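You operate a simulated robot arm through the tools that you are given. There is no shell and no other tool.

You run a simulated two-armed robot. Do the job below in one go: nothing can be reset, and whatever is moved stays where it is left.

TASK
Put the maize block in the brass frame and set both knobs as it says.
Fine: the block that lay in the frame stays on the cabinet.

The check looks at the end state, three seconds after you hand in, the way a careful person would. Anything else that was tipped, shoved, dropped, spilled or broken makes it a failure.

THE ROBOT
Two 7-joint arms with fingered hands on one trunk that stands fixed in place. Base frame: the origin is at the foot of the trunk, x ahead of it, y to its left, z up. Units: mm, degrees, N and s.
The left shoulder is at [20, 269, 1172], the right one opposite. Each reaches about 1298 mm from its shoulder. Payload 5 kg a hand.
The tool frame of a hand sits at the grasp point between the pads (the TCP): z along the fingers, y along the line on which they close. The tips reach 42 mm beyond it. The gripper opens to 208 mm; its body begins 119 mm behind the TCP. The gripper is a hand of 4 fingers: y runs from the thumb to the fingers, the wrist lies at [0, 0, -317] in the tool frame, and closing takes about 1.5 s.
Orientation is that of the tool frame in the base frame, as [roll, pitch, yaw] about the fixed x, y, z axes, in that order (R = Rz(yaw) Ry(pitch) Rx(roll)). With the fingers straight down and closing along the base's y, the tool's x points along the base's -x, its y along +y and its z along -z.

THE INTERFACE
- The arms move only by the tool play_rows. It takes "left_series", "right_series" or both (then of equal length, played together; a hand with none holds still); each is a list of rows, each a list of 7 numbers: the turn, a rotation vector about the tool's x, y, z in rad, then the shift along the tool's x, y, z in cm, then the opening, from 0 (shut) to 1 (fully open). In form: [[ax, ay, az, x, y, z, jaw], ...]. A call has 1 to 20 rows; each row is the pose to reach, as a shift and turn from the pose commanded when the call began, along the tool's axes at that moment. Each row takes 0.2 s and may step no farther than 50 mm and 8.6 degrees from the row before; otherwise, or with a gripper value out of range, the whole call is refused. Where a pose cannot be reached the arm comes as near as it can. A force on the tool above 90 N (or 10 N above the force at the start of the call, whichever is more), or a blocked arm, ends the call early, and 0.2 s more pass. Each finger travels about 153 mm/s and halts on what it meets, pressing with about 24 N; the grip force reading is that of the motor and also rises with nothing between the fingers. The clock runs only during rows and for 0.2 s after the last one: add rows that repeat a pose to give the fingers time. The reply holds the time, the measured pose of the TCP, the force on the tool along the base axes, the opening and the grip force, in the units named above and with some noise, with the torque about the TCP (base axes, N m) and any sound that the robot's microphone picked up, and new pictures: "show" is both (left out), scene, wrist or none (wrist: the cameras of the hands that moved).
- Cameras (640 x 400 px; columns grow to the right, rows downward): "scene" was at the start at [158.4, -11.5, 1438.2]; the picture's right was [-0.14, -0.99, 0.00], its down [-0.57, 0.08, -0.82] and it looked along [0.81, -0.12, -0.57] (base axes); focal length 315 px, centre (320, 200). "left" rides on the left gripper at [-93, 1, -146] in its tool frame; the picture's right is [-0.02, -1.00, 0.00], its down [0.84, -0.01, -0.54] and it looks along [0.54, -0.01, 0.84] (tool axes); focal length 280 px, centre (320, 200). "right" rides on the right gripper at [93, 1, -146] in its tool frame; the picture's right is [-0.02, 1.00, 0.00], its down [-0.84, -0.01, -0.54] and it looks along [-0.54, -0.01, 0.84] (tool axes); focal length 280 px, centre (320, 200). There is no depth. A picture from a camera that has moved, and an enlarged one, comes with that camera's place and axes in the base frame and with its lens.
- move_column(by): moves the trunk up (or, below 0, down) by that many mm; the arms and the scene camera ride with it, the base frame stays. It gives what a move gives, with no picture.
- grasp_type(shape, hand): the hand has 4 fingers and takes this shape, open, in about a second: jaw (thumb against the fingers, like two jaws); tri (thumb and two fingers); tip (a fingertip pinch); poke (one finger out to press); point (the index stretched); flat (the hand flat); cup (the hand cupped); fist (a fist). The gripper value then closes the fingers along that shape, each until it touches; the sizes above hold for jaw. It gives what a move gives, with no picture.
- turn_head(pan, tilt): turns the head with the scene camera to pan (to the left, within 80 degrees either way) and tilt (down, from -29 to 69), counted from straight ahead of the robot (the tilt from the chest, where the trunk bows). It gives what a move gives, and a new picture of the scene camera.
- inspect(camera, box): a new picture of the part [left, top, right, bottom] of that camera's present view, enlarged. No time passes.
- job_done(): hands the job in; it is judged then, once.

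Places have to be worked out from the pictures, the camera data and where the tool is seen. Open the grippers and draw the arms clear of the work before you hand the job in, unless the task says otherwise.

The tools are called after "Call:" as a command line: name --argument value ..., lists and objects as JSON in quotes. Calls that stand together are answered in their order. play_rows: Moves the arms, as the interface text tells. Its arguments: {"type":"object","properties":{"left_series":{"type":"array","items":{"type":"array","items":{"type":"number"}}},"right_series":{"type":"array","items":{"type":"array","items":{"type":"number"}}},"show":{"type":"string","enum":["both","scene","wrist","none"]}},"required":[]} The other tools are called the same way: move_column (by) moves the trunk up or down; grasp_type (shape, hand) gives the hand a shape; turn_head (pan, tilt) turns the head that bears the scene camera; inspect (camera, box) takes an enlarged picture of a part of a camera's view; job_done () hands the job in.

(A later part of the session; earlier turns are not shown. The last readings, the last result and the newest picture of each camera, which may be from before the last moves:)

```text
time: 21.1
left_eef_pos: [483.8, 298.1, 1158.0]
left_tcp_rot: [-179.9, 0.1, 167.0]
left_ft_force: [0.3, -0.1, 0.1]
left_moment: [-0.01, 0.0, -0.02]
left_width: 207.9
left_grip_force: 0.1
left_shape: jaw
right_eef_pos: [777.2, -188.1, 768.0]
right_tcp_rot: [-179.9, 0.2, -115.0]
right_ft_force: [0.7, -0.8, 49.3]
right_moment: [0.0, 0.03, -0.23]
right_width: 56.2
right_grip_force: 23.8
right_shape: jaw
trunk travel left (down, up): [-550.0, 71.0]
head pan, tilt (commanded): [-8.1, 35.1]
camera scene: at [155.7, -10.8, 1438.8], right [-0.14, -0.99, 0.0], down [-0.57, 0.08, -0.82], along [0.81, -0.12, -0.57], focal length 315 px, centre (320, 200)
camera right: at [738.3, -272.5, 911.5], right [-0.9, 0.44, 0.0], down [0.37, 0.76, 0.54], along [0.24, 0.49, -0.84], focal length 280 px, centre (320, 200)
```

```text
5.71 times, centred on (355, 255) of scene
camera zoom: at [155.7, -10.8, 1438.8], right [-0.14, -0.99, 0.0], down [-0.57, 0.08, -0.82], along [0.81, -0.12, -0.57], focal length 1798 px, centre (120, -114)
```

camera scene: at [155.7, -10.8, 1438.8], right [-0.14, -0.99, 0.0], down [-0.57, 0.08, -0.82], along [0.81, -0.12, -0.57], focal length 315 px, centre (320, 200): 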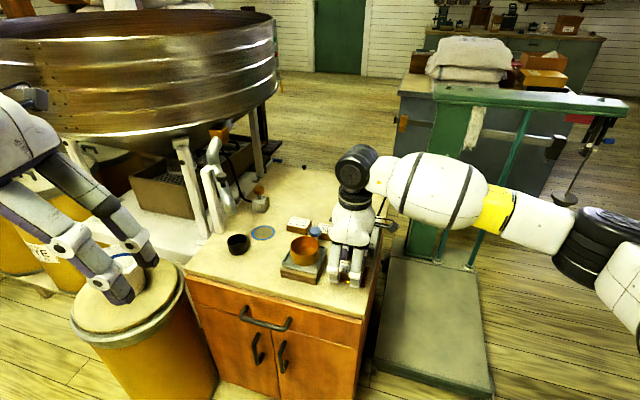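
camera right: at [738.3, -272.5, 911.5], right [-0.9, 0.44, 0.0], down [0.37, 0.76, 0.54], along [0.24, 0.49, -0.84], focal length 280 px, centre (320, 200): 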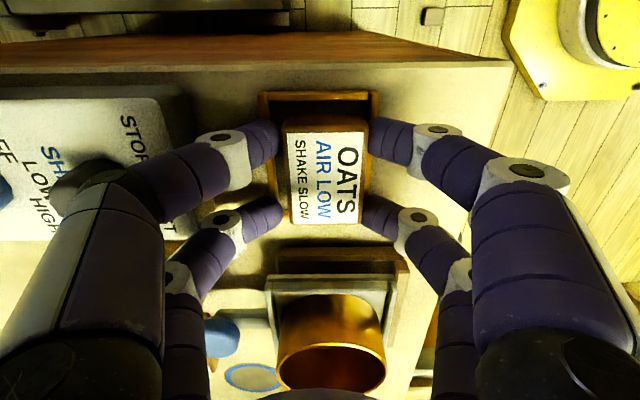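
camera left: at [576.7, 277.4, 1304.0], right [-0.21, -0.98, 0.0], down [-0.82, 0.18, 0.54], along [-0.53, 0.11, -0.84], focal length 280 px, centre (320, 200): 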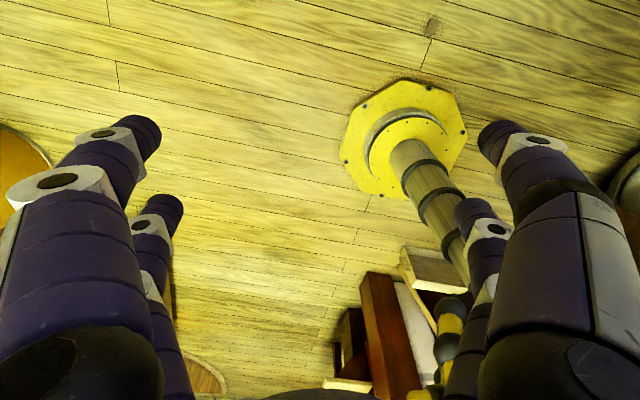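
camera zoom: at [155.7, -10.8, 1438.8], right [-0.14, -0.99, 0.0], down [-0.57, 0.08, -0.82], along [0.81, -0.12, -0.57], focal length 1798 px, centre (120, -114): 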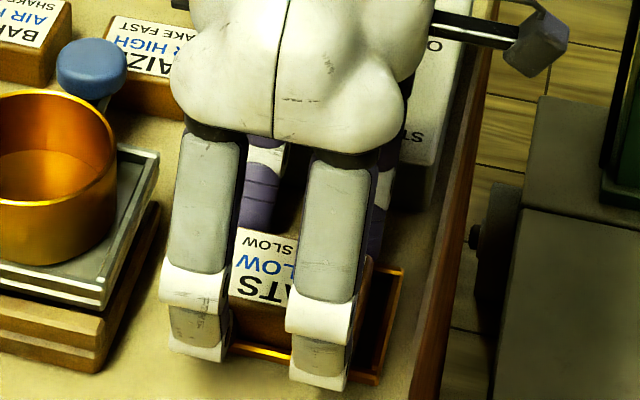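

The block is gripped (width 56 mm, 24 N), but there's 49 N upward, so the tips are pressing on the rails. I'll ease up straight away and lift slowly.

Call:
play_rows --right_series '[[0, 0, 0, 0, 0, -0.3, 0.12], [0, 0, 0, 0, 0, -0.6, 0.12], [0, 0, 0, 0, 0, -1.0, 0.12], [0, 0, 0, 0, 0, -1.6, 0.12], [0, 0, 0, 0, 0, -2.4, 0.12], [0, 0, 0, 0, 0, -3.4, 0.12]]' --show "both"

Call:
inspect --camera "scene" --box '[310, 200, 400, 290]'

Call:
inspect --camera "right" --box '[200, 80, 440, 240]'

```text
time: 22.5
left_eef_pos: [485.8, 296.4, 1158.8]
left_tcp_rot: [180.0, 0.1, 167.1]
left_ft_force: [-0.5, -0.2, 0.7]
left_moment: [0.01, -0.12, -0.01]
left_width: 208.1
left_grip_force: 0.1
left_shape: jaw
right_eef_pos: [776.9, -189.0, 796.9]
right_tcp_rot: [-179.9, 0.0, -115.0]
right_ft_force: [-0.4, -0.3, -0.3]
right_moment: [-0.01, -0.06, 0.02]
right_width: 51.4
right_grip_force: 24.5
right_shape: jaw
trunk travel left (down, up): [-550.0, 71.0]
head pan, tilt (commanded): [-8.1, 35.1]
camera scene: at [157.3, -11.6, 1438.3], right [-0.14, -0.99, 0.0], down [-0.57, 0.08, -0.82], along [0.81, -0.12, -0.57], focal length 315 px, centre (320, 200)
camera right: at [738.4, -272.7, 941.7], right [-0.9, 0.44, 0.0], down [0.37, 0.76, 0.54], along [0.23, 0.48, -0.84], focal length 280 px, centre (320, 200)
```

scene: 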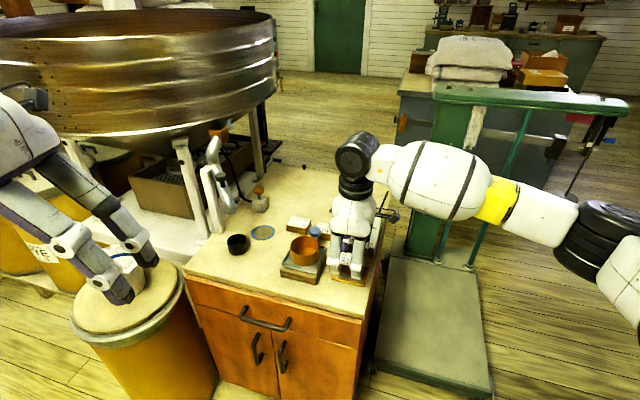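
right: 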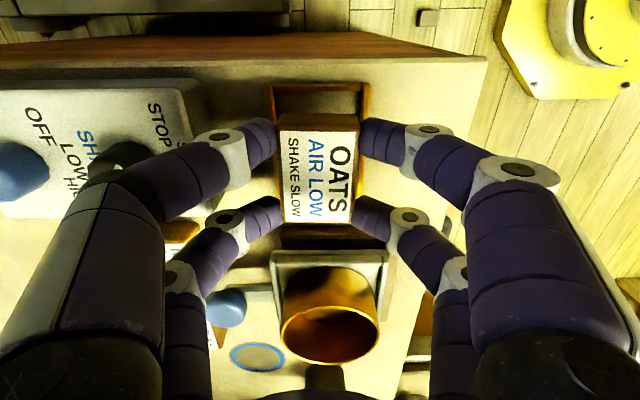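

```text
4.44 times, centred on (355, 245) of scene
camera zoom: at [157.3, -11.6, 1438.3], right [-0.14, -0.99, 0.0], down [-0.57, 0.08, -0.82], along [0.81, -0.12, -0.57], focal length 1398 px, centre (164, 0)
```

zoom: 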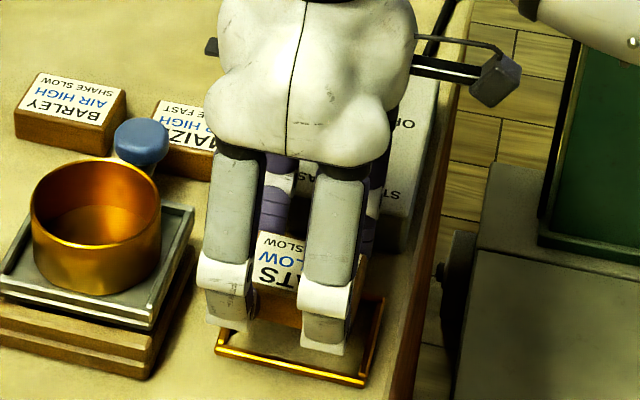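

```text
2.50 times, centred on (320, 160) of right
camera zoom: at [738.4, -272.7, 941.7], right [-0.9, 0.44, 0.0], down [0.37, 0.76, 0.54], along [0.23, 0.48, -0.84], focal length 701 px, centre (320, 300)
```

zoom: 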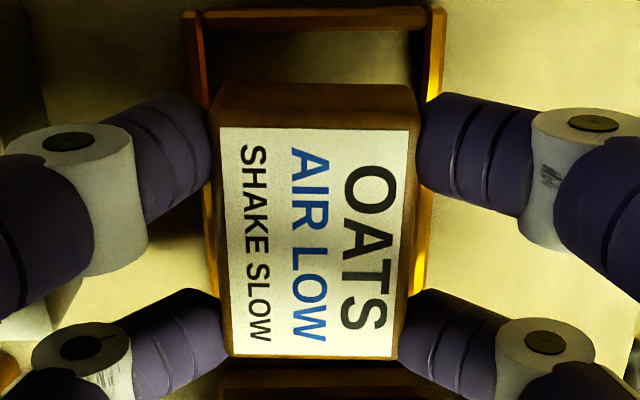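

The oats block is lifted cleanly (51 mm wide, firmly held). I'll raise it above the brass bowl's rim (~z 810) and carry it to the free spot on the left front of the cabinet near (860,90).

Call:
play_rows --right_series '[[0, 0, 0, 0, 0, -3.0, 0.12], [0, 0, 0, 0, 0, -6.5, 0.12], [0, 0, 0, 0, 0, -10.0, 0.12], [0, 0, 0, 0, 0, -13.5, 0.12], [0, 0, 0, -3.6, 0.53, -13.5, 0.12], [0, 0, 0, -7.2, 1.07, -13.5, 0.12], [0, 0, 0, -10.8, 1.6, -13.5, 0.12], [0, 0, 0, -14.4, 2.13, -13.5, 0.12], [0, 0, 0, -18.0, 2.67, -13.5, 0.12], [0, 0, 0, -21.6, 3.2, -13.5, 0.12], [0, 0, 0, -25.2, 3.73, -13.5, 0.12], [0, 0, 0, -28.8, 4.27, -13.5, 0.12], [0, 0, 0, -28.8, 4.27, -13.5, 0.12]]' --show "both"

```text
time: 25.3
left_eef_pos: [487.4, 295.6, 1156.3]
left_tcp_rot: [179.9, 0.0, 166.8]
left_ft_force: [0.1, -0.2, 0.1]
left_moment: [0.05, 0.01, 0.01]
left_width: 208.2
left_grip_force: 0.0
left_shape: jaw
right_eef_pos: [865.3, 87.1, 930.5]
right_tcp_rot: [-180.0, 0.0, -115.1]
right_ft_force: [0.7, -1.4, -0.5]
right_moment: [0.16, 0.05, -0.01]
right_width: 51.1
right_grip_force: 23.3
right_shape: jaw
trunk travel left (down, up): [-550.0, 71.0]
head pan, tilt (commanded): [-8.1, 35.1]
camera scene: at [158.6, -12.2, 1438.1], right [-0.14, -0.99, 0.0], down [-0.57, 0.08, -0.82], along [0.81, -0.12, -0.58], focal length 315 px, centre (320, 200)
camera right: at [825.3, 2.6, 1075.1], right [-0.9, 0.44, 0.0], down [0.37, 0.76, 0.54], along [0.24, 0.48, -0.84], focal length 280 px, centre (320, 200)
```

scene: 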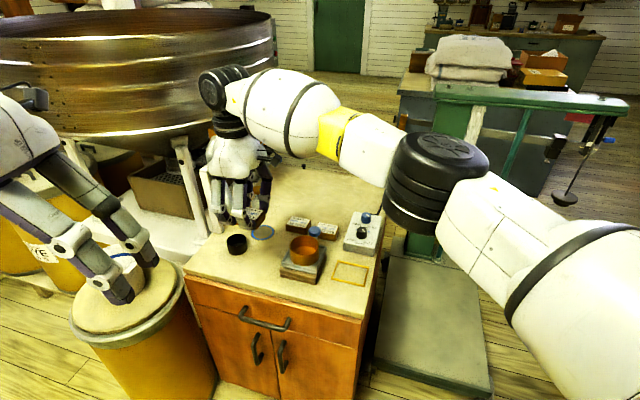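
right: 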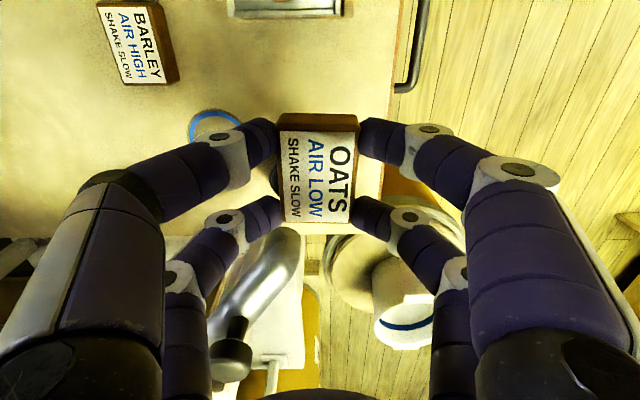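

The frame stayed in place. The black cup looks close to the drop spot, so I'll zoom in on the clearances before lowering.

Call:
inspect --camera "scene" --box '[200, 200, 340, 300]'

Call:
inspect --camera "right" --box '[170, 0, 420, 260]'

```text
4.00 times, centred on (270, 250) of scene
camera zoom: at [158.6, -12.2, 1438.1], right [-0.14, -0.99, 0.0], down [-0.57, 0.08, -0.82], along [0.81, -0.12, -0.58], focal length 1258 px, centre (520, 0)
```

zoom: 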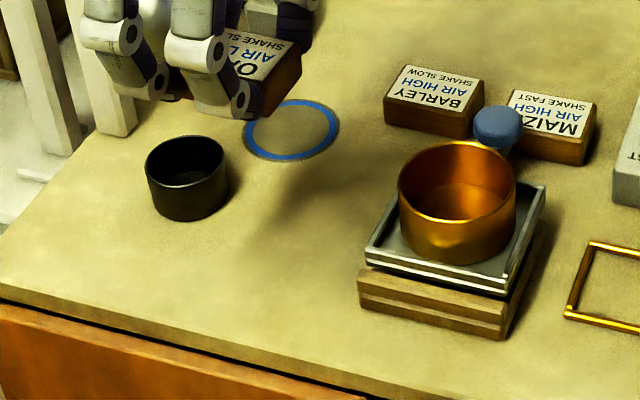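

```text
1.54 times, centred on (295, 130) of right
camera zoom: at [825.3, 2.6, 1075.1], right [-0.9, 0.44, 0.0], down [0.37, 0.76, 0.54], along [0.24, 0.48, -0.84], focal length 431 px, centre (358, 308)
```

zoom: 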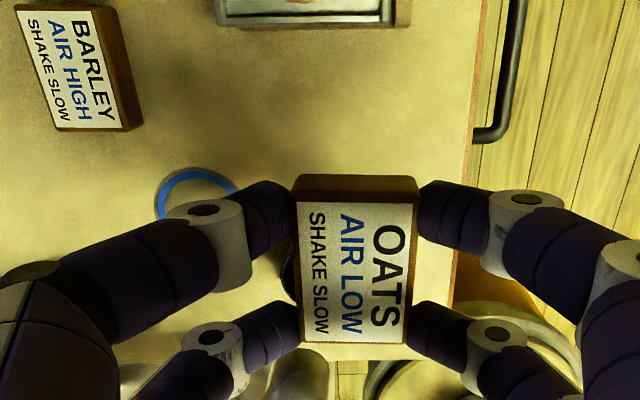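

Measured from the zoom, the cup is centred near (932,151) and the bowl stand's left edge is at y≈18, so (838,89) gives more than 20 mm all round. I'll shift there, lower to z≈785 and check.

Call:
play_rows --right_series '[[0, 0, 0, 0.5, 1.3, 0, 0.12], [0, 0, 0, 0.95, 2.57, 0, 0.12], [0, 0, 0, 0.95, 2.57, 3.5, 0.12], [0, 0, 0, 0.95, 2.57, 7.0, 0.12], [0, 0, 0, 0.95, 2.57, 10.5, 0.12], [0, 0, 0, 0.95, 2.57, 13.0, 0.12], [0, 0, 0, 0.95, 2.57, 14.6, 0.12], [0, 0, 0, 0.95, 2.57, 14.6, 0.12]]' --show "both"

Call:
inspect --camera "scene" --box '[200, 190, 340, 300]'

```text
time: 27.1
left_eef_pos: [487.0, 296.8, 1158.0]
left_tcp_rot: [-180.0, 0.0, 167.0]
left_ft_force: [-0.5, 0.1, 0.5]
left_moment: [0.01, -0.01, -0.02]
left_width: 207.8
left_grip_force: 0.1
left_shape: jaw
right_eef_pos: [833.2, 93.2, 785.9]
right_tcp_rot: [179.9, 0.0, -115.0]
right_ft_force: [-1.1, -0.5, -1.2]
right_moment: [-0.02, 0.01, 0.01]
right_width: 51.3
right_grip_force: 23.9
right_shape: jaw
trunk travel left (down, up): [-550.0, 71.0]
head pan, tilt (commanded): [-8.1, 35.1]
camera scene: at [158.4, -11.4, 1438.2], right [-0.14, -0.99, 0.0], down [-0.57, 0.08, -0.82], along [0.81, -0.12, -0.57], focal length 315 px, centre (320, 200)
camera right: at [794.0, 9.3, 929.7], right [-0.9, 0.44, 0.0], down [0.37, 0.76, 0.54], along [0.23, 0.48, -0.84], focal length 280 px, centre (320, 200)
```

scene: 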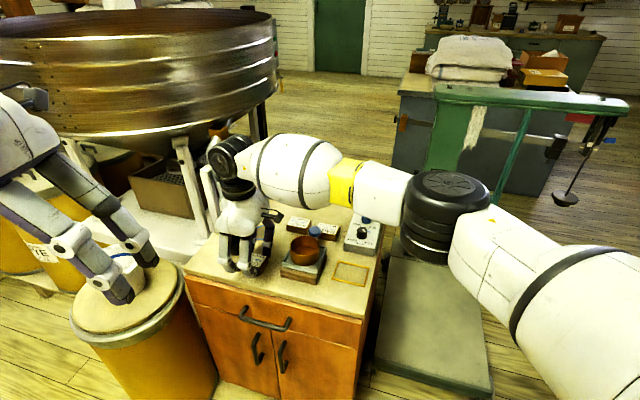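
right: 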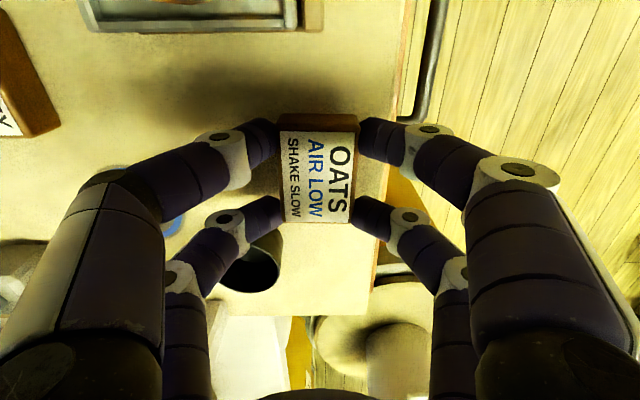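

```text
3.64 times, centred on (270, 245) of scene
camera zoom: at [158.4, -11.4, 1438.2], right [-0.14, -0.99, 0.0], down [-0.57, 0.08, -0.82], along [0.81, -0.12, -0.57], focal length 1144 px, centre (502, 36)
```

zoom: 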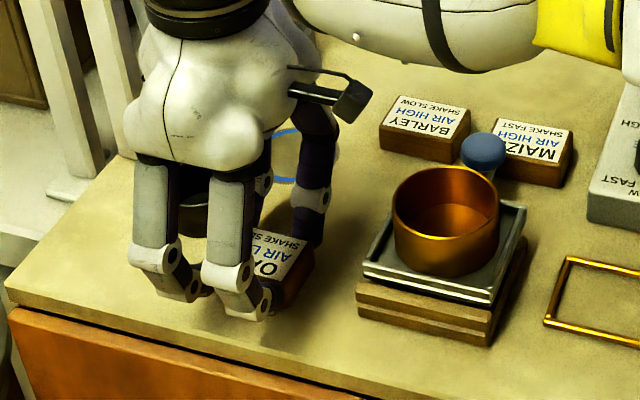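

The cup clears the nearest finger by about 20 mm. I'll lower gently until the block meets the cabinet top.

Call:
play_rows --right_series '[[0, 0, 0, 0, 0, 0.5, 0.12], [0, 0, 0, 0, 0, 1.0, 0.12], [0, 0, 0, 0, 0, 1.3, 0.12], [0, 0, 0, 0, 0, 1.5, 0.12], [0, 0, 0, 0, 0, 1.6, 0.12]]' --show "none"

```text
time: 28.3
left_eef_pos: [487.4, 296.2, 1156.9]
left_tcp_rot: [-180.0, 0.0, 167.0]
left_ft_force: [0.1, 0.5, 0.4]
left_moment: [0.0, -0.02, -0.02]
left_width: 208.1
left_grip_force: 0.1
left_shape: jaw
right_eef_pos: [832.9, 93.8, 769.7]
right_tcp_rot: [-179.9, 0.0, -115.0]
right_ft_force: [0.7, -0.2, 2.0]
right_moment: [-0.15, -0.02, 0.0]
right_width: 51.1
right_grip_force: 23.7
right_shape: jaw
trunk travel left (down, up): [-550.0, 71.0]
head pan, tilt (commanded): [-8.1, 35.1]
```

Force is still about 2 N at z≈769.7. I'll go down in 1 mm steps until contact shows clearly.

Call:
play_rows --right_series '[[0, 0, 0, 0, 0, 0.1, 0.12], [0, 0, 0, 0, 0, 0.2, 0.12], [0, 0, 0, 0, 0, 0.2, 0.12]]' --show "none"

```text
time: 29.1
left_eef_pos: [487.1, 295.6, 1158.6]
left_tcp_rot: [179.9, -0.1, 167.0]
left_ft_force: [-0.1, 0.0, 0.5]
left_moment: [0.0, 0.03, 0.01]
left_width: 207.9
left_grip_force: 0.0
left_shape: jaw
right_eef_pos: [834.1, 93.3, 769.8]
right_tcp_rot: [-180.0, 0.1, -115.0]
right_ft_force: [1.5, -0.3, 10.3]
right_moment: [-0.4, -0.21, 0.08]
right_width: 51.6
right_grip_force: 24.8
right_shape: jaw
trunk travel left (down, up): [-550.0, 71.0]
head pan, tilt (commanded): [-8.1, 35.1]
```

The block is on the cabinet (10 N contact at z≈769.8). I'll open the fingers evenly, then rise straight up.

Call:
play_rows --right_series '[[0, 0, 0, 0, 0, 0.1, 0.2], [0, 0, 0, 0, 0, 0.1, 0.28], [0, 0, 0, 0, 0, 0.1, 0.36], [0, 0, 0, 0, 0, 0.0, 0.4], [0, 0, 0, 0, 0, -1.0, 0.4], [0, 0, 0, 0, 0, -3.0, 0.4], [0, 0, 0, 0, 0, -6.0, 0.4], [0, 0, 0, 0, 0, -10.0, 0.4], [0, 0, 0, 0, 0, -14.0, 0.4]]' --show "both"

Call:
inspect --camera "scene" --box '[200, 190, 390, 310]'

```text
time: 31.1
left_eef_pos: [485.9, 297.1, 1157.9]
left_tcp_rot: [-180.0, 0.1, 167.0]
left_ft_force: [-0.9, 0.0, 0.8]
left_moment: [0.01, -0.13, 0.01]
left_width: 208.4
left_grip_force: 0.0
left_shape: jaw
right_eef_pos: [833.0, 91.3, 910.5]
right_tcp_rot: [180.0, 0.1, -115.0]
right_ft_force: [-0.2, 1.2, 0.1]
right_moment: [-0.06, -0.11, 0.03]
right_width: 82.7
right_grip_force: 0.0
right_shape: jaw
trunk travel left (down, up): [-550.0, 71.0]
head pan, tilt (commanded): [-8.1, 35.1]
camera scene: at [157.5, -11.5, 1438.4], right [-0.14, -0.99, 0.0], down [-0.57, 0.08, -0.82], along [0.81, -0.12, -0.57], focal length 315 px, centre (320, 200)
camera right: at [794.1, 7.5, 1054.5], right [-0.9, 0.44, 0.0], down [0.37, 0.76, 0.54], along [0.23, 0.48, -0.84], focal length 280 px, centre (320, 200)
```

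scene: 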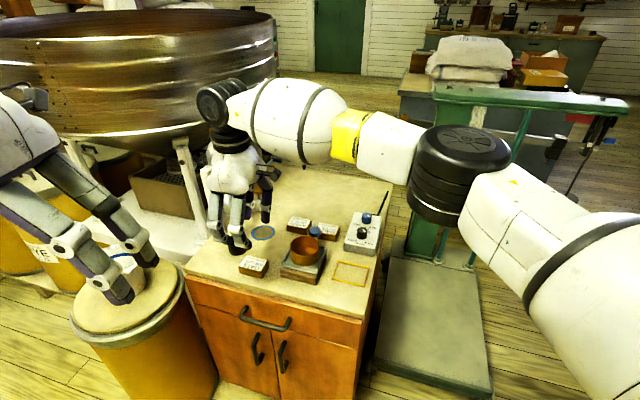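
right: 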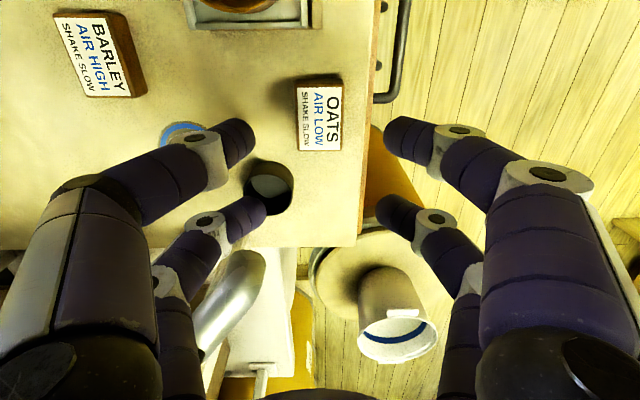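

```text
3.33 times, centred on (295, 250) of scene
camera zoom: at [157.5, -11.5, 1438.4], right [-0.14, -0.99, 0.0], down [-0.57, 0.08, -0.82], along [0.81, -0.12, -0.57], focal length 1049 px, centre (403, 33)
```

zoom: 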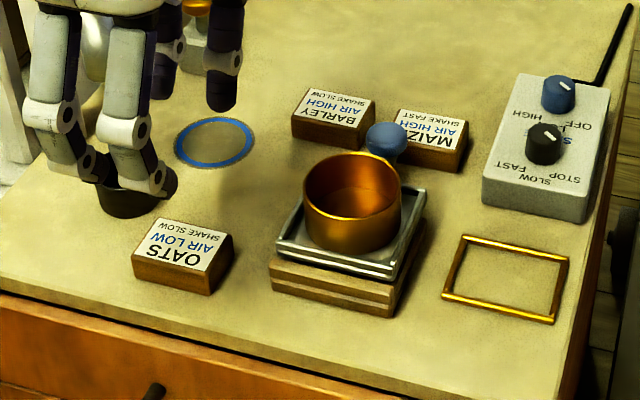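

Oats is standing freely on the cabinet and nothing else moved. Next I'll move high over the maize area to measure the gap to the blue lever knob, which also tests the reach out there.

Call:
play_rows --right_series '[[0, 0, 0, 1.46, -2.83, -0.5, 0.4], [0, 0, 0, 2.93, -5.67, -1.0, 0.4], [0, 0, 0, 4.39, -8.5, -1.5, 0.4], [0, 0, 0, 5.86, -11.34, -2.0, 0.4], [0, 0, 0, 7.32, -14.17, -2.5, 0.4], [0, 0, 0, 8.78, -17.0, -3.0, 0.4], [0, 0, 0, 10.25, -19.84, -3.5, 0.4], [0, 0, 0, 11.71, -22.67, -4.0, 0.4], [0, 0, 0, 11.71, -22.67, -4.0, 0.4]]' --show "both"

Call:
inspect --camera "right" --box '[200, 30, 440, 180]'

```text
time: 33.1
left_eef_pos: [487.7, 296.5, 1156.1]
left_tcp_rot: [180.0, 0.0, 167.1]
left_ft_force: [0.5, -1.7, 0.5]
left_moment: [0.22, -0.02, 0.03]
left_width: 208.1
left_grip_force: 0.1
left_shape: jaw
right_eef_pos: [967.9, -110.4, 949.4]
right_tcp_rot: [-179.9, 0.1, -115.0]
right_ft_force: [-0.2, -1.3, 0.0]
right_moment: [0.25, 0.06, 0.0]
right_width: 83.1
right_grip_force: 0.1
right_shape: jaw
right hand out of reach, approached as far as the arm can: row 7, 8, 9
trunk travel left (down, up): [-550.0, 71.0]
head pan, tilt (commanded): [-8.1, 35.1]
camera scene: at [158.5, -12.6, 1438.2], right [-0.14, -0.99, 0.0], down [-0.57, 0.08, -0.82], along [0.81, -0.11, -0.58], focal length 315 px, centre (320, 200)
camera right: at [928.0, -195.0, 1094.3], right [-0.9, 0.44, 0.0], down [0.37, 0.76, 0.54], along [0.23, 0.49, -0.84], focal length 280 px, centre (320, 200)
```

scene: 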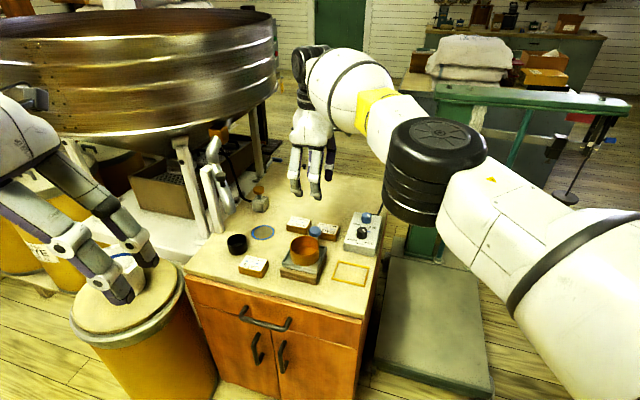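
right: 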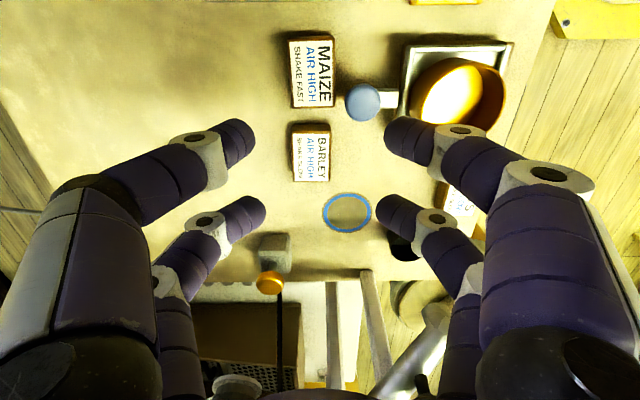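

```text
2.67 times, centred on (320, 105) of right
camera zoom: at [928.0, -195.0, 1094.3], right [-0.9, 0.44, 0.0], down [0.37, 0.76, 0.54], along [0.23, 0.49, -0.84], focal length 748 px, centre (320, 453)
```

zoom: 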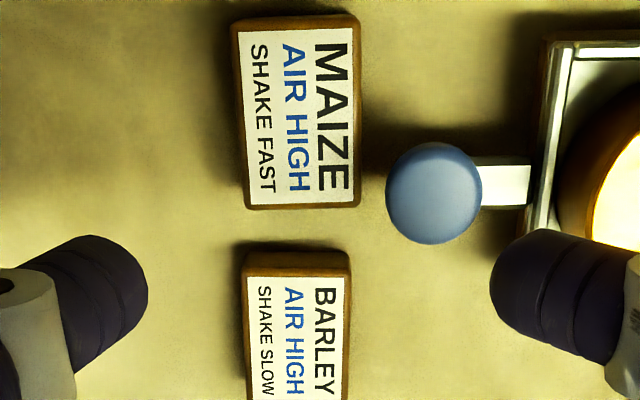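

The maize block centre works out to about (961,-149). The lever knob's edge is only ~11 mm from its near face, BARLEY is 30 mm to one side and the control box 34 mm to the other. Fingers can't straddle the block there, so I plan to press lightly on its top and slide it ~80 mm straight back into free space first. I'll back off into reach and turn the hand to yaw ≈155.

Call:
play_rows --right_series '[[0, 0, 0, 1.0, 3.0, 0, 0.4], [0, 0, 0, 2.0, 6.0, 0, 0.35], [0, 0, 0, 3.0, 9.0, 0, 0.3], [0, 0, 0.142, 3.0, 9.0, 0, 0.25], [0, 0, 0.284, 3.0, 9.0, 0, 0.2], [0, 0, 0.426, 3.0, 9.0, 0, 0.16], [0, 0, 0.568, 3.0, 9.0, 0, 0.16], [0, 0, 0.71, 3.0, 9.0, 0, 0.16], [0, 0, 0.852, 3.0, 9.0, 0, 0.16], [0, 0, 0.994, 3.0, 9.0, 0, 0.16], [0, 0, 1.136, 3.0, 9.0, 0, 0.16], [0, 0, 1.278, 3.0, 9.0, 0, 0.16], [0, 0, 1.42, 3.0, 9.0, 0, 0.16], [0, 0, 1.562, 3.0, 9.0, 0, 0.16], [0, 0, 1.562, 3.0, 9.0, 0, 0.16]]' --show "both"

```text
time: 36.5
left_eef_pos: [487.6, 296.0, 1158.3]
left_tcp_rot: [179.9, 0.1, 167.1]
left_ft_force: [-1.0, -0.4, -0.2]
left_moment: [0.1, 0.02, -0.01]
left_width: 207.9
left_grip_force: 0.0
left_shape: jaw
right_eef_pos: [862.5, -83.0, 1087.9]
right_tcp_rot: [-170.6, -9.1, 148.6]
right_ft_force: [0.2, -0.4, -0.8]
right_moment: [0.05, 0.05, -0.03]
right_width: 33.7
right_grip_force: 0.2
right_shape: jaw
right hand out of reach, approached as far as the arm can: row 1, 2, 3, 4, 5, 6, 7, 8, 9, 10, 11, 12, 13, 14, 15
trunk travel left (down, up): [-550.0, 71.0]
head pan, tilt (commanded): [-8.1, 35.1]
stopped in row 15 (right hand): the arm was blocked; the commanded pose is now the measured one
camera scene: at [158.9, -12.2, 1438.1], right [-0.14, -0.99, 0.0], down [-0.57, 0.08, -0.82], along [0.81, -0.12, -0.58], focal length 315 px, centre (320, 200)
camera right: at [816.6, -24.6, 1243.0], right [0.5, 0.85, -0.16], down [0.82, -0.41, 0.4], along [0.27, -0.33, -0.9], focal length 280 px, centre (320, 200)
```

scene: 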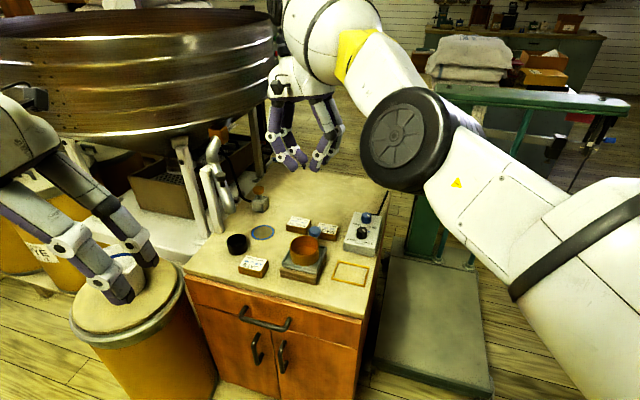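
right: 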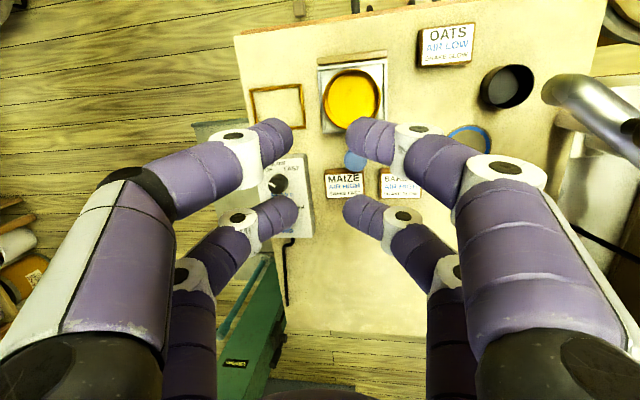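

The arm ended up off target: it hit a joint limit out there and rose to z≈1088, tilted about 13°. The scene shows nothing touched. I'll bring it back closer in and restore the vertical orientation.

Call:
play_rows --right_series '[[-0.031, -0.034, -0.021, 0.1, -1.5, 2.1, 0.16], [-0.062, -0.067, -0.042, 0.2, -3.0, 4.1, 0.16], [-0.092, -0.101, -0.063, 0.3, -4.4, 6.2, 0.16], [-0.123, -0.134, -0.084, 0.4, -5.9, 8.3, 0.16], [-0.154, -0.168, -0.105, 0.4, -7.4, 10.3, 0.16], [-0.154, -0.168, -0.105, 0.4, -7.4, 10.3, 0.16]]' --show "scene"

```text
time: 37.9
left_eef_pos: [490.9, 302.5, 1152.5]
left_tcp_rot: [-179.9, -0.2, 167.3]
left_ft_force: [2.6, 4.2, -2.2]
left_moment: [-0.66, 0.56, 0.02]
left_width: 207.9
left_grip_force: 0.0
left_shape: jaw
right_eef_pos: [827.2, -147.9, 1013.2]
right_tcp_rot: [178.7, 1.6, 154.0]
right_ft_force: [-15.9, 8.1, -16.9]
right_moment: [-1.15, -2.47, 0.01]
right_width: 33.3
right_grip_force: 0.0
right_shape: jaw
right hand out of reach, approached as far as the arm can: row 1, 2, 3
trunk travel left (down, up): [-550.0, 71.0]
head pan, tilt (commanded): [-8.1, 35.1]
camera scene: at [162.3, -6.9, 1436.9], right [-0.14, -0.99, 0.0], down [-0.57, 0.08, -0.82], along [0.81, -0.12, -0.58], focal length 315 px, centre (320, 200)
```

scene: 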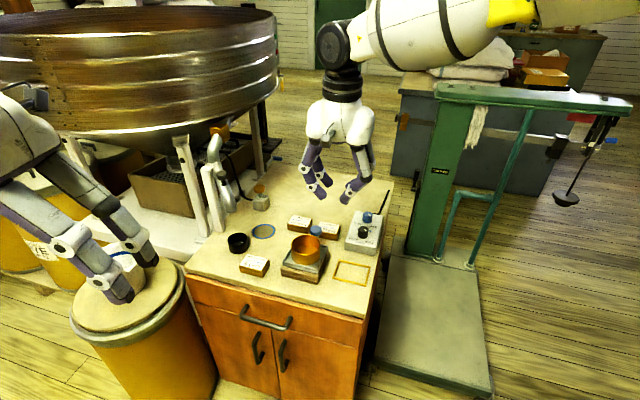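

It has recovered to a normal posture. I'll hold for a moment so it settles, then read the pose.

Call:
play_rows --right_series '[[0, 0, 0, 0, 0, 0, 0.16], [0, 0, 0, 0, 0, 0, 0.16], [0, 0, 0, 0, 0, 0, 0.16]]' --show "both"

```text
time: 38.7
left_eef_pos: [487.7, 294.6, 1156.4]
left_tcp_rot: [180.0, -0.2, 167.0]
left_ft_force: [1.4, -0.3, -0.5]
left_moment: [-0.02, 0.12, 0.0]
left_width: 207.8
left_grip_force: 0.0
left_shape: jaw
right_eef_pos: [800.0, -147.8, 996.7]
right_tcp_rot: [-179.9, 0.1, 155.8]
right_ft_force: [0.6, -1.0, -0.6]
right_moment: [0.02, 0.1, 0.03]
right_width: 33.4
right_grip_force: 0.0
right_shape: jaw
trunk travel left (down, up): [-550.0, 71.0]
head pan, tilt (commanded): [-8.1, 35.1]
camera scene: at [159.8, -11.4, 1437.8], right [-0.14, -0.99, 0.0], down [-0.57, 0.08, -0.82], along [0.81, -0.12, -0.58], focal length 315 px, centre (320, 200)
camera right: at [716.6, -108.1, 1141.4], right [0.42, 0.91, 0.0], down [0.76, -0.35, 0.54], along [0.49, -0.23, -0.84], focal length 280 px, centre (320, 200)
```

scene: 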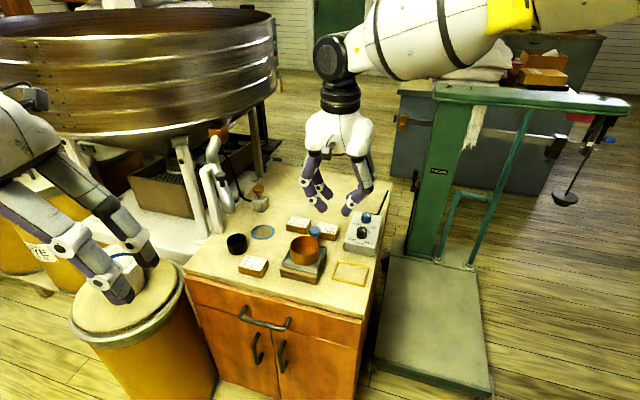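
right: 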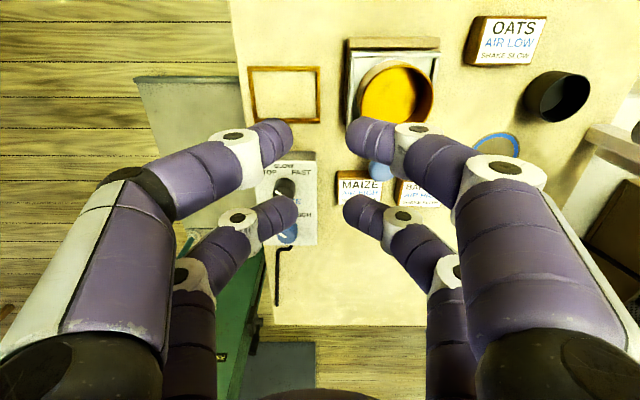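

Vertical again at (800,-148,997), yaw 155.8. I'll tilt the hand 20° (fingers pointing outward for reach) and bring the near fingertip pair over the maize block's centre, stopping about 40 mm above it.

Call:
play_rows --right_series '[[0, -0.05, 0, -2.3, 0.92, 0.8, 0.16], [0, -0.1, 0, -4.6, 1.85, 1.6, 0.16], [0, -0.15, 0, -6.9, 2.77, 2.4, 0.16], [0, -0.2, 0, -9.2, 3.7, 3.2, 0.16], [0, -0.25, 0, -11.5, 4.6, 4.2, 0.16], [0, -0.3, 0, -13.8, 5.5, 5.2, 0.16], [0, -0.349, 0, -16.07, 6.46, 6.3, 0.16], [0, -0.349, 0, -16.07, 6.46, 9.0, 0.16], [0, -0.349, 0, -16.07, 6.46, 12.5, 0.16], [0, -0.349, 0, -16.07, 6.46, 16.0, 0.16], [0, -0.349, 0, -16.07, 6.46, 16.0, 0.16]]' --show "both"

Call:
inspect --camera "right" --box '[200, 80, 440, 260]'

Call:
inspect --camera "scene" --box '[260, 150, 400, 270]'

```text
time: 41.1
left_eef_pos: [486.8, 296.7, 1158.0]
left_tcp_rot: [179.9, 0.0, 167.0]
left_ft_force: [-0.2, 0.3, 0.0]
left_moment: [-0.04, -0.04, 0.01]
left_width: 208.0
left_grip_force: 0.0
left_shape: jaw
right_eef_pos: [968.8, -149.6, 841.3]
right_tcp_rot: [-179.8, 20.4, 155.9]
right_ft_force: [-0.3, 0.7, 1.2]
right_moment: [0.02, 0.01, 0.01]
right_width: 33.4
right_grip_force: 0.1
right_shape: jaw
trunk travel left (down, up): [-550.0, 71.0]
head pan, tilt (commanded): [-8.1, 35.1]
camera scene: at [157.9, -11.4, 1438.4], right [-0.14, -0.99, 0.0], down [-0.57, 0.08, -0.82], along [0.81, -0.12, -0.57], focal length 315 px, centre (320, 200)
camera right: at [845.2, -92.5, 944.1], right [0.42, 0.91, 0.0], down [0.55, -0.26, 0.8], along [0.72, -0.34, -0.6], focal length 280 px, centre (320, 200)
```

scene: 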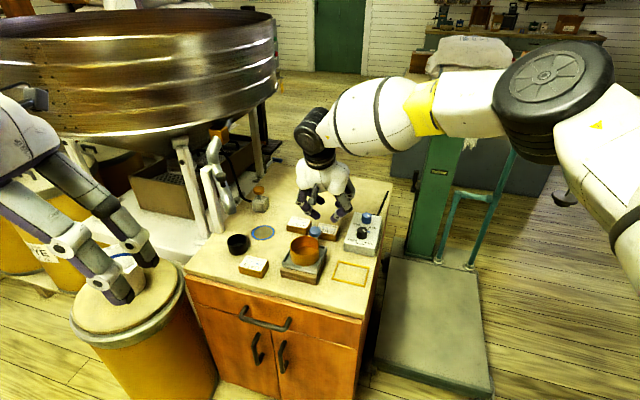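
right: 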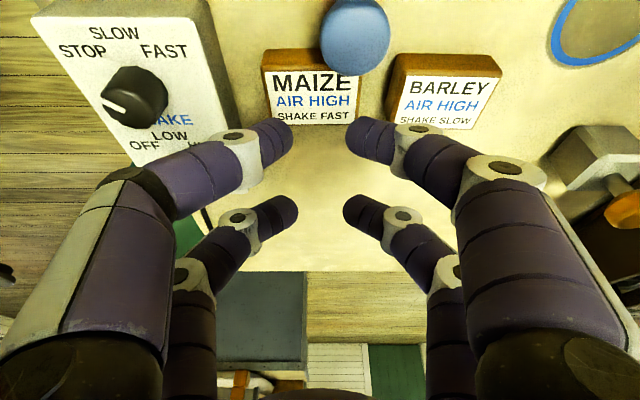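

```text
2.22 times, centred on (320, 170) of right
camera zoom: at [845.2, -92.5, 944.1], right [0.42, 0.91, 0.0], down [0.55, -0.26, 0.8], along [0.72, -0.34, -0.6], focal length 623 px, centre (320, 267)
```

zoom: 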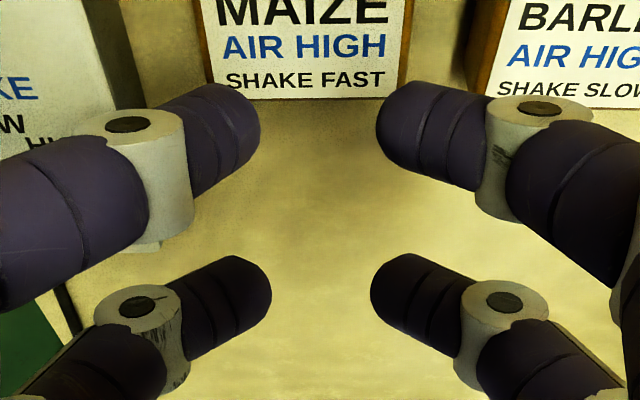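

```text
3.33 times, centred on (330, 210) of scene
camera zoom: at [157.9, -11.4, 1438.4], right [-0.14, -0.99, 0.0], down [-0.57, 0.08, -0.82], along [0.81, -0.12, -0.57], focal length 1049 px, centre (287, 167)
```

zoom: 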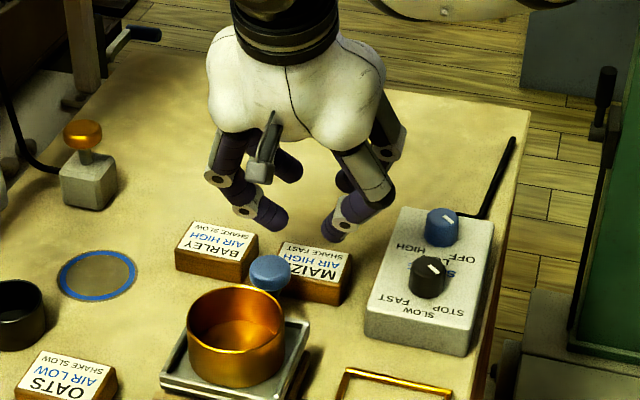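

The near fingertips sit about 8 mm toward the robot and 3 mm to the side of the block's centre. I'll correct that and descend vertically to about 12 mm above the block top.

Call:
play_rows --right_series '[[0, 0, 0, -0.5, -0.2, 0.2, 0.16], [0, 0, 0, -0.94, -0.35, 0.35, 0.16], [0, 0, 0, -0.5, -0.35, 1.5, 0.16], [0, 0, 0, -0.1, -0.35, 2.6, 0.16], [0, 0, 0, 0.31, -0.35, 3.72, 0.16], [0, 0, 0, 0.31, -0.35, 3.72, 0.16]]' --show "both"

Call:
inspect --camera "right" --box '[200, 50, 440, 230]'

Call:
inspect --camera "scene" --box '[270, 170, 390, 270]'

```text
time: 42.5
left_eef_pos: [486.8, 296.5, 1157.7]
left_tcp_rot: [180.0, 0.0, 167.0]
left_ft_force: [-0.9, -0.4, -0.4]
left_moment: [-0.01, -0.03, -0.02]
left_width: 207.8
left_grip_force: 0.1
left_shape: jaw
right_eef_pos: [979.5, -159.0, 805.8]
right_tcp_rot: [-179.9, 20.2, 155.8]
right_ft_force: [0.4, 0.3, -0.2]
right_moment: [-0.01, 0.01, 0.0]
right_width: 33.2
right_grip_force: 0.1
right_shape: jaw
trunk travel left (down, up): [-550.0, 71.0]
head pan, tilt (commanded): [-8.1, 35.1]
camera scene: at [158.2, -11.5, 1438.3], right [-0.14, -0.99, 0.0], down [-0.57, 0.08, -0.82], along [0.81, -0.12, -0.57], focal length 315 px, centre (320, 200)
camera right: at [855.4, -101.2, 908.9], right [0.42, 0.91, 0.0], down [0.55, -0.26, 0.8], along [0.72, -0.34, -0.6], focal length 280 px, centre (320, 200)
```

scene: 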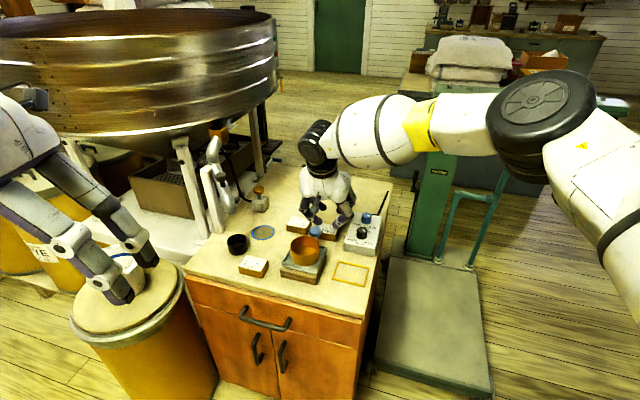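
right: 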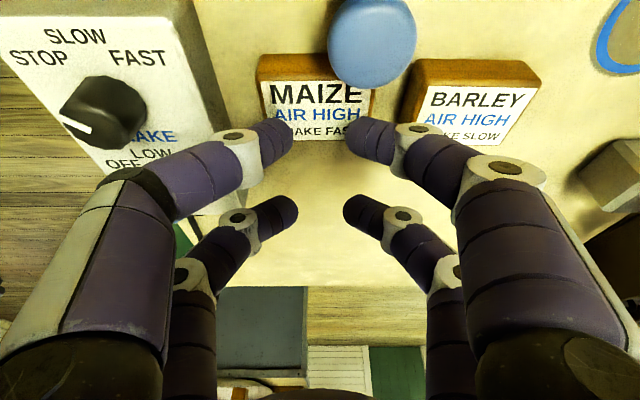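

```text
2.22 times, centred on (320, 140) of right
camera zoom: at [855.4, -101.2, 908.9], right [0.42, 0.91, 0.0], down [0.55, -0.26, 0.8], along [0.72, -0.34, -0.6], focal length 623 px, centre (320, 333)
```

zoom: 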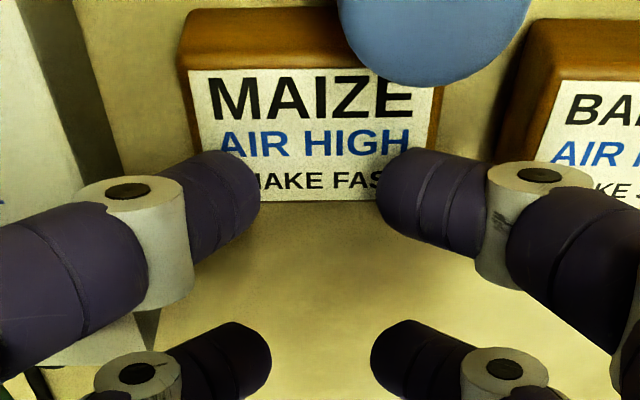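

```text
4.00 times, centred on (330, 220) of scene
camera zoom: at [158.2, -11.5, 1438.3], right [-0.14, -0.99, 0.0], down [-0.57, 0.08, -0.82], along [0.81, -0.12, -0.57], focal length 1258 px, centre (280, 120)
```

zoom: 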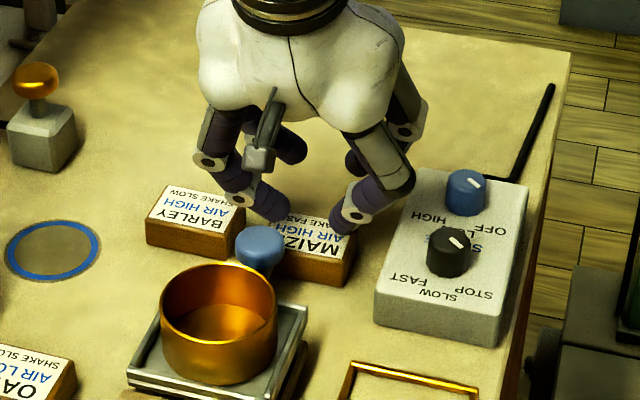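

The fingertips are lined up over the block's rear half, within a few mm of centre. I'll descend in small steps toward contact.

Call:
play_rows --right_series '[[0, 0, 0, 0.14, 0, 0.375, 0.16], [0, 0, 0, 0.24, 0, 0.66, 0.16], [0, 0, 0, 0.31, 0, 0.845, 0.16], [0, 0, 0, 0.345, 0, 0.94, 0.16]]' --show "none"

```text
time: 43.5
left_eef_pos: [486.2, 295.5, 1157.9]
left_tcp_rot: [179.9, 0.0, 166.8]
left_ft_force: [0.8, -1.5, 0.0]
left_moment: [0.13, 0.06, 0.0]
left_width: 208.0
left_grip_force: 0.0
left_shape: jaw
right_eef_pos: [978.9, -163.8, 796.4]
right_tcp_rot: [-179.8, 20.3, 155.7]
right_ft_force: [-7.1, -11.3, 36.4]
right_moment: [-0.7, 1.26, 0.22]
right_width: 16.0
right_grip_force: 24.0
right_shape: jaw
trunk travel left (down, up): [-550.0, 71.0]
head pan, tilt (commanded): [-8.1, 35.1]
```

Contact: 36 N up, and the fingers were pushed together to 16 mm. I'll ease off a little and look.

Call:
play_rows --right_series '[[0, 0, 0, -0.07, 0, -0.19, 0.1]]' --show "both"

Call:
inspect --camera "right" --box '[200, 50, 440, 230]'

Call:
inspect --camera "scene" --box '[270, 170, 390, 270]'

```text
time: 43.9
left_eef_pos: [485.0, 297.2, 1158.3]
left_tcp_rot: [-180.0, 0.1, 166.9]
left_ft_force: [-0.7, 0.7, -1.0]
left_moment: [0.0, -0.05, 0.02]
left_width: 208.1
left_grip_force: 0.0
left_shape: jaw
right_eef_pos: [978.3, -159.2, 800.8]
right_tcp_rot: [-179.9, 20.4, 155.8]
right_ft_force: [-2.1, -6.7, 35.8]
right_moment: [-0.56, 0.91, 0.17]
right_width: 22.7
right_grip_force: 0.0
right_shape: jaw
trunk travel left (down, up): [-550.0, 71.0]
head pan, tilt (commanded): [-8.1, 35.1]
camera scene: at [155.6, -11.4, 1438.7], right [-0.14, -0.99, 0.0], down [-0.57, 0.08, -0.82], along [0.81, -0.12, -0.57], focal length 315 px, centre (320, 200)
camera right: at [853.9, -100.8, 903.1], right [0.42, 0.91, 0.0], down [0.54, -0.26, 0.8], along [0.73, -0.33, -0.6], focal length 280 px, centre (320, 200)
```

scene: 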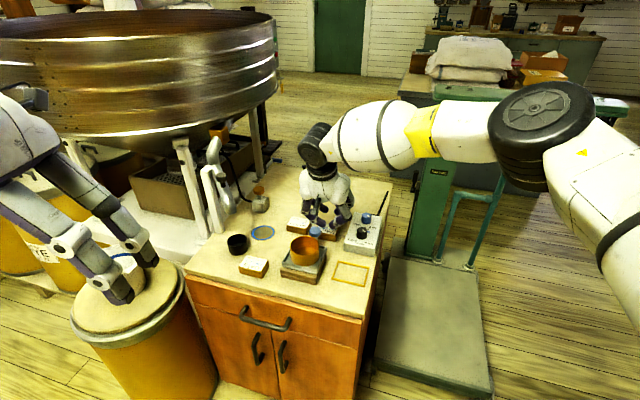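
right: 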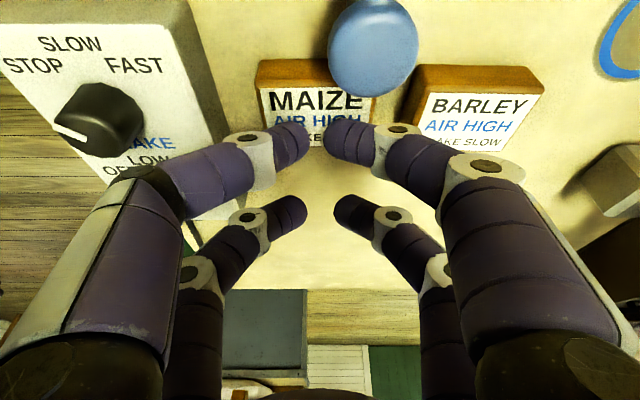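

```text
2.22 times, centred on (320, 140) of right
camera zoom: at [853.9, -100.8, 903.1], right [0.42, 0.91, 0.0], down [0.54, -0.26, 0.8], along [0.73, -0.33, -0.6], focal length 623 px, centre (320, 333)
```

zoom: 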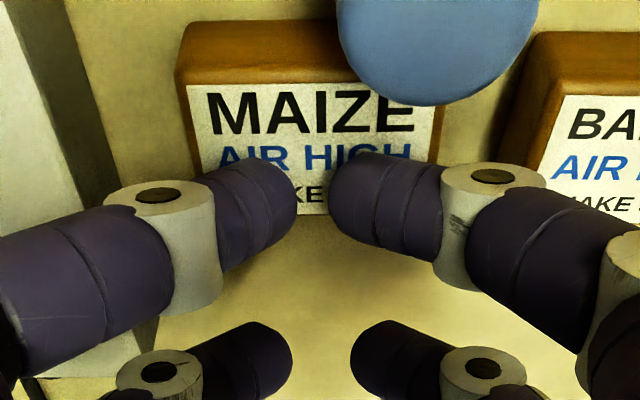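

```text
4.00 times, centred on (330, 220) of scene
camera zoom: at [155.6, -11.4, 1438.7], right [-0.14, -0.99, 0.0], down [-0.57, 0.08, -0.82], along [0.81, -0.12, -0.57], focal length 1258 px, centre (280, 120)
```

zoom: 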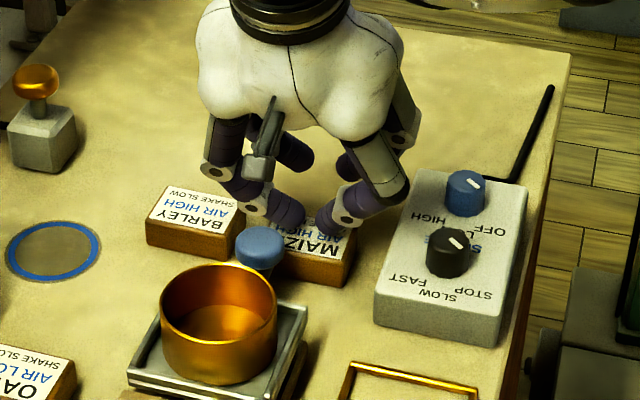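

The tips rest on the block top with about 36 N and the block hasn't shifted. I'll lighten the press by 1 mm and try sliding it 16 mm straight back, away from the lever.

Call:
play_rows --right_series '[[0, 0, 0, -0.035, 0, -0.094, 0.1], [0, 0, 0, -0.41, 0, 0.044, 0.1], [0, 0, 0, -0.785, 0, 0.182, 0.1], [0, 0, 0, -1.16, 0, 0.32, 0.1], [0, 0, 0, -1.535, 0, 0.458, 0.1], [0, 0, 0, -1.535, 0, 0.458, 0.1]]' --show "wrist"

Call:
inspect --camera "right" --box '[200, 50, 440, 230]'

Call:
inspect --camera "scene" --box '[270, 170, 390, 270]'

```text
time: 45.3
left_eef_pos: [485.8, 297.5, 1157.8]
left_tcp_rot: [-180.0, 0.1, 167.1]
left_ft_force: [0.4, 0.2, 0.0]
left_moment: [-0.03, -0.02, -0.04]
left_width: 207.7
left_grip_force: 0.0
left_shape: jaw
right_eef_pos: [992.7, -163.2, 797.3]
right_tcp_rot: [-179.8, 20.2, 155.9]
right_ft_force: [-3.4, 3.7, 15.3]
right_moment: [0.12, 0.56, -0.11]
right_width: 9.6
right_grip_force: 24.6
right_shape: jaw
trunk travel left (down, up): [-550.0, 71.0]
head pan, tilt (commanded): [-8.1, 35.1]
camera right: at [868.0, -105.8, 901.6], right [0.42, 0.91, 0.0], down [0.55, -0.26, 0.8], along [0.72, -0.33, -0.6], focal length 280 px, centre (320, 200)
```

right: 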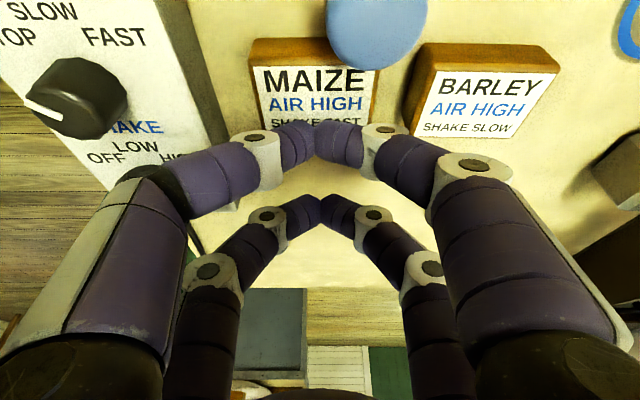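

```text
2.22 times, centred on (320, 140) of right
camera zoom: at [868.0, -105.8, 901.6], right [0.42, 0.91, 0.0], down [0.55, -0.26, 0.8], along [0.72, -0.33, -0.6], focal length 623 px, centre (320, 333)
```

zoom: 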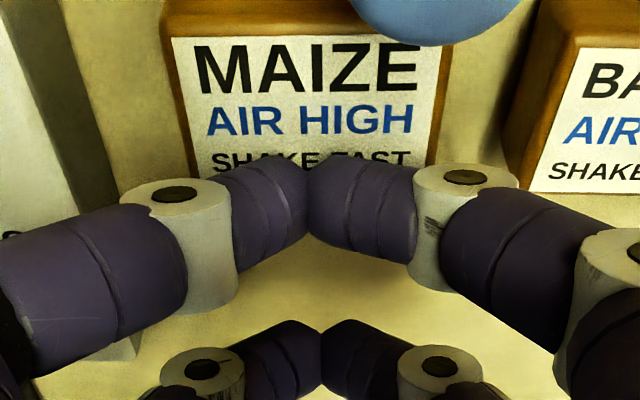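

```text
4.00 times, centred on (330, 220) of scene
camera zoom: at [157.2, -10.9, 1438.3], right [-0.14, -0.99, 0.0], down [-0.57, 0.08, -0.82], along [0.81, -0.12, -0.57], focal length 1258 px, centre (280, 120)
```

zoom: 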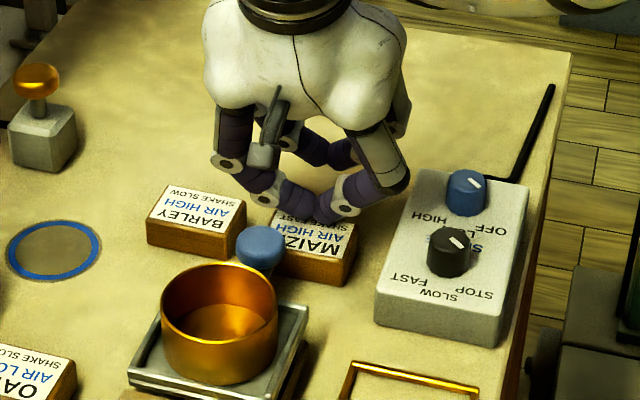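

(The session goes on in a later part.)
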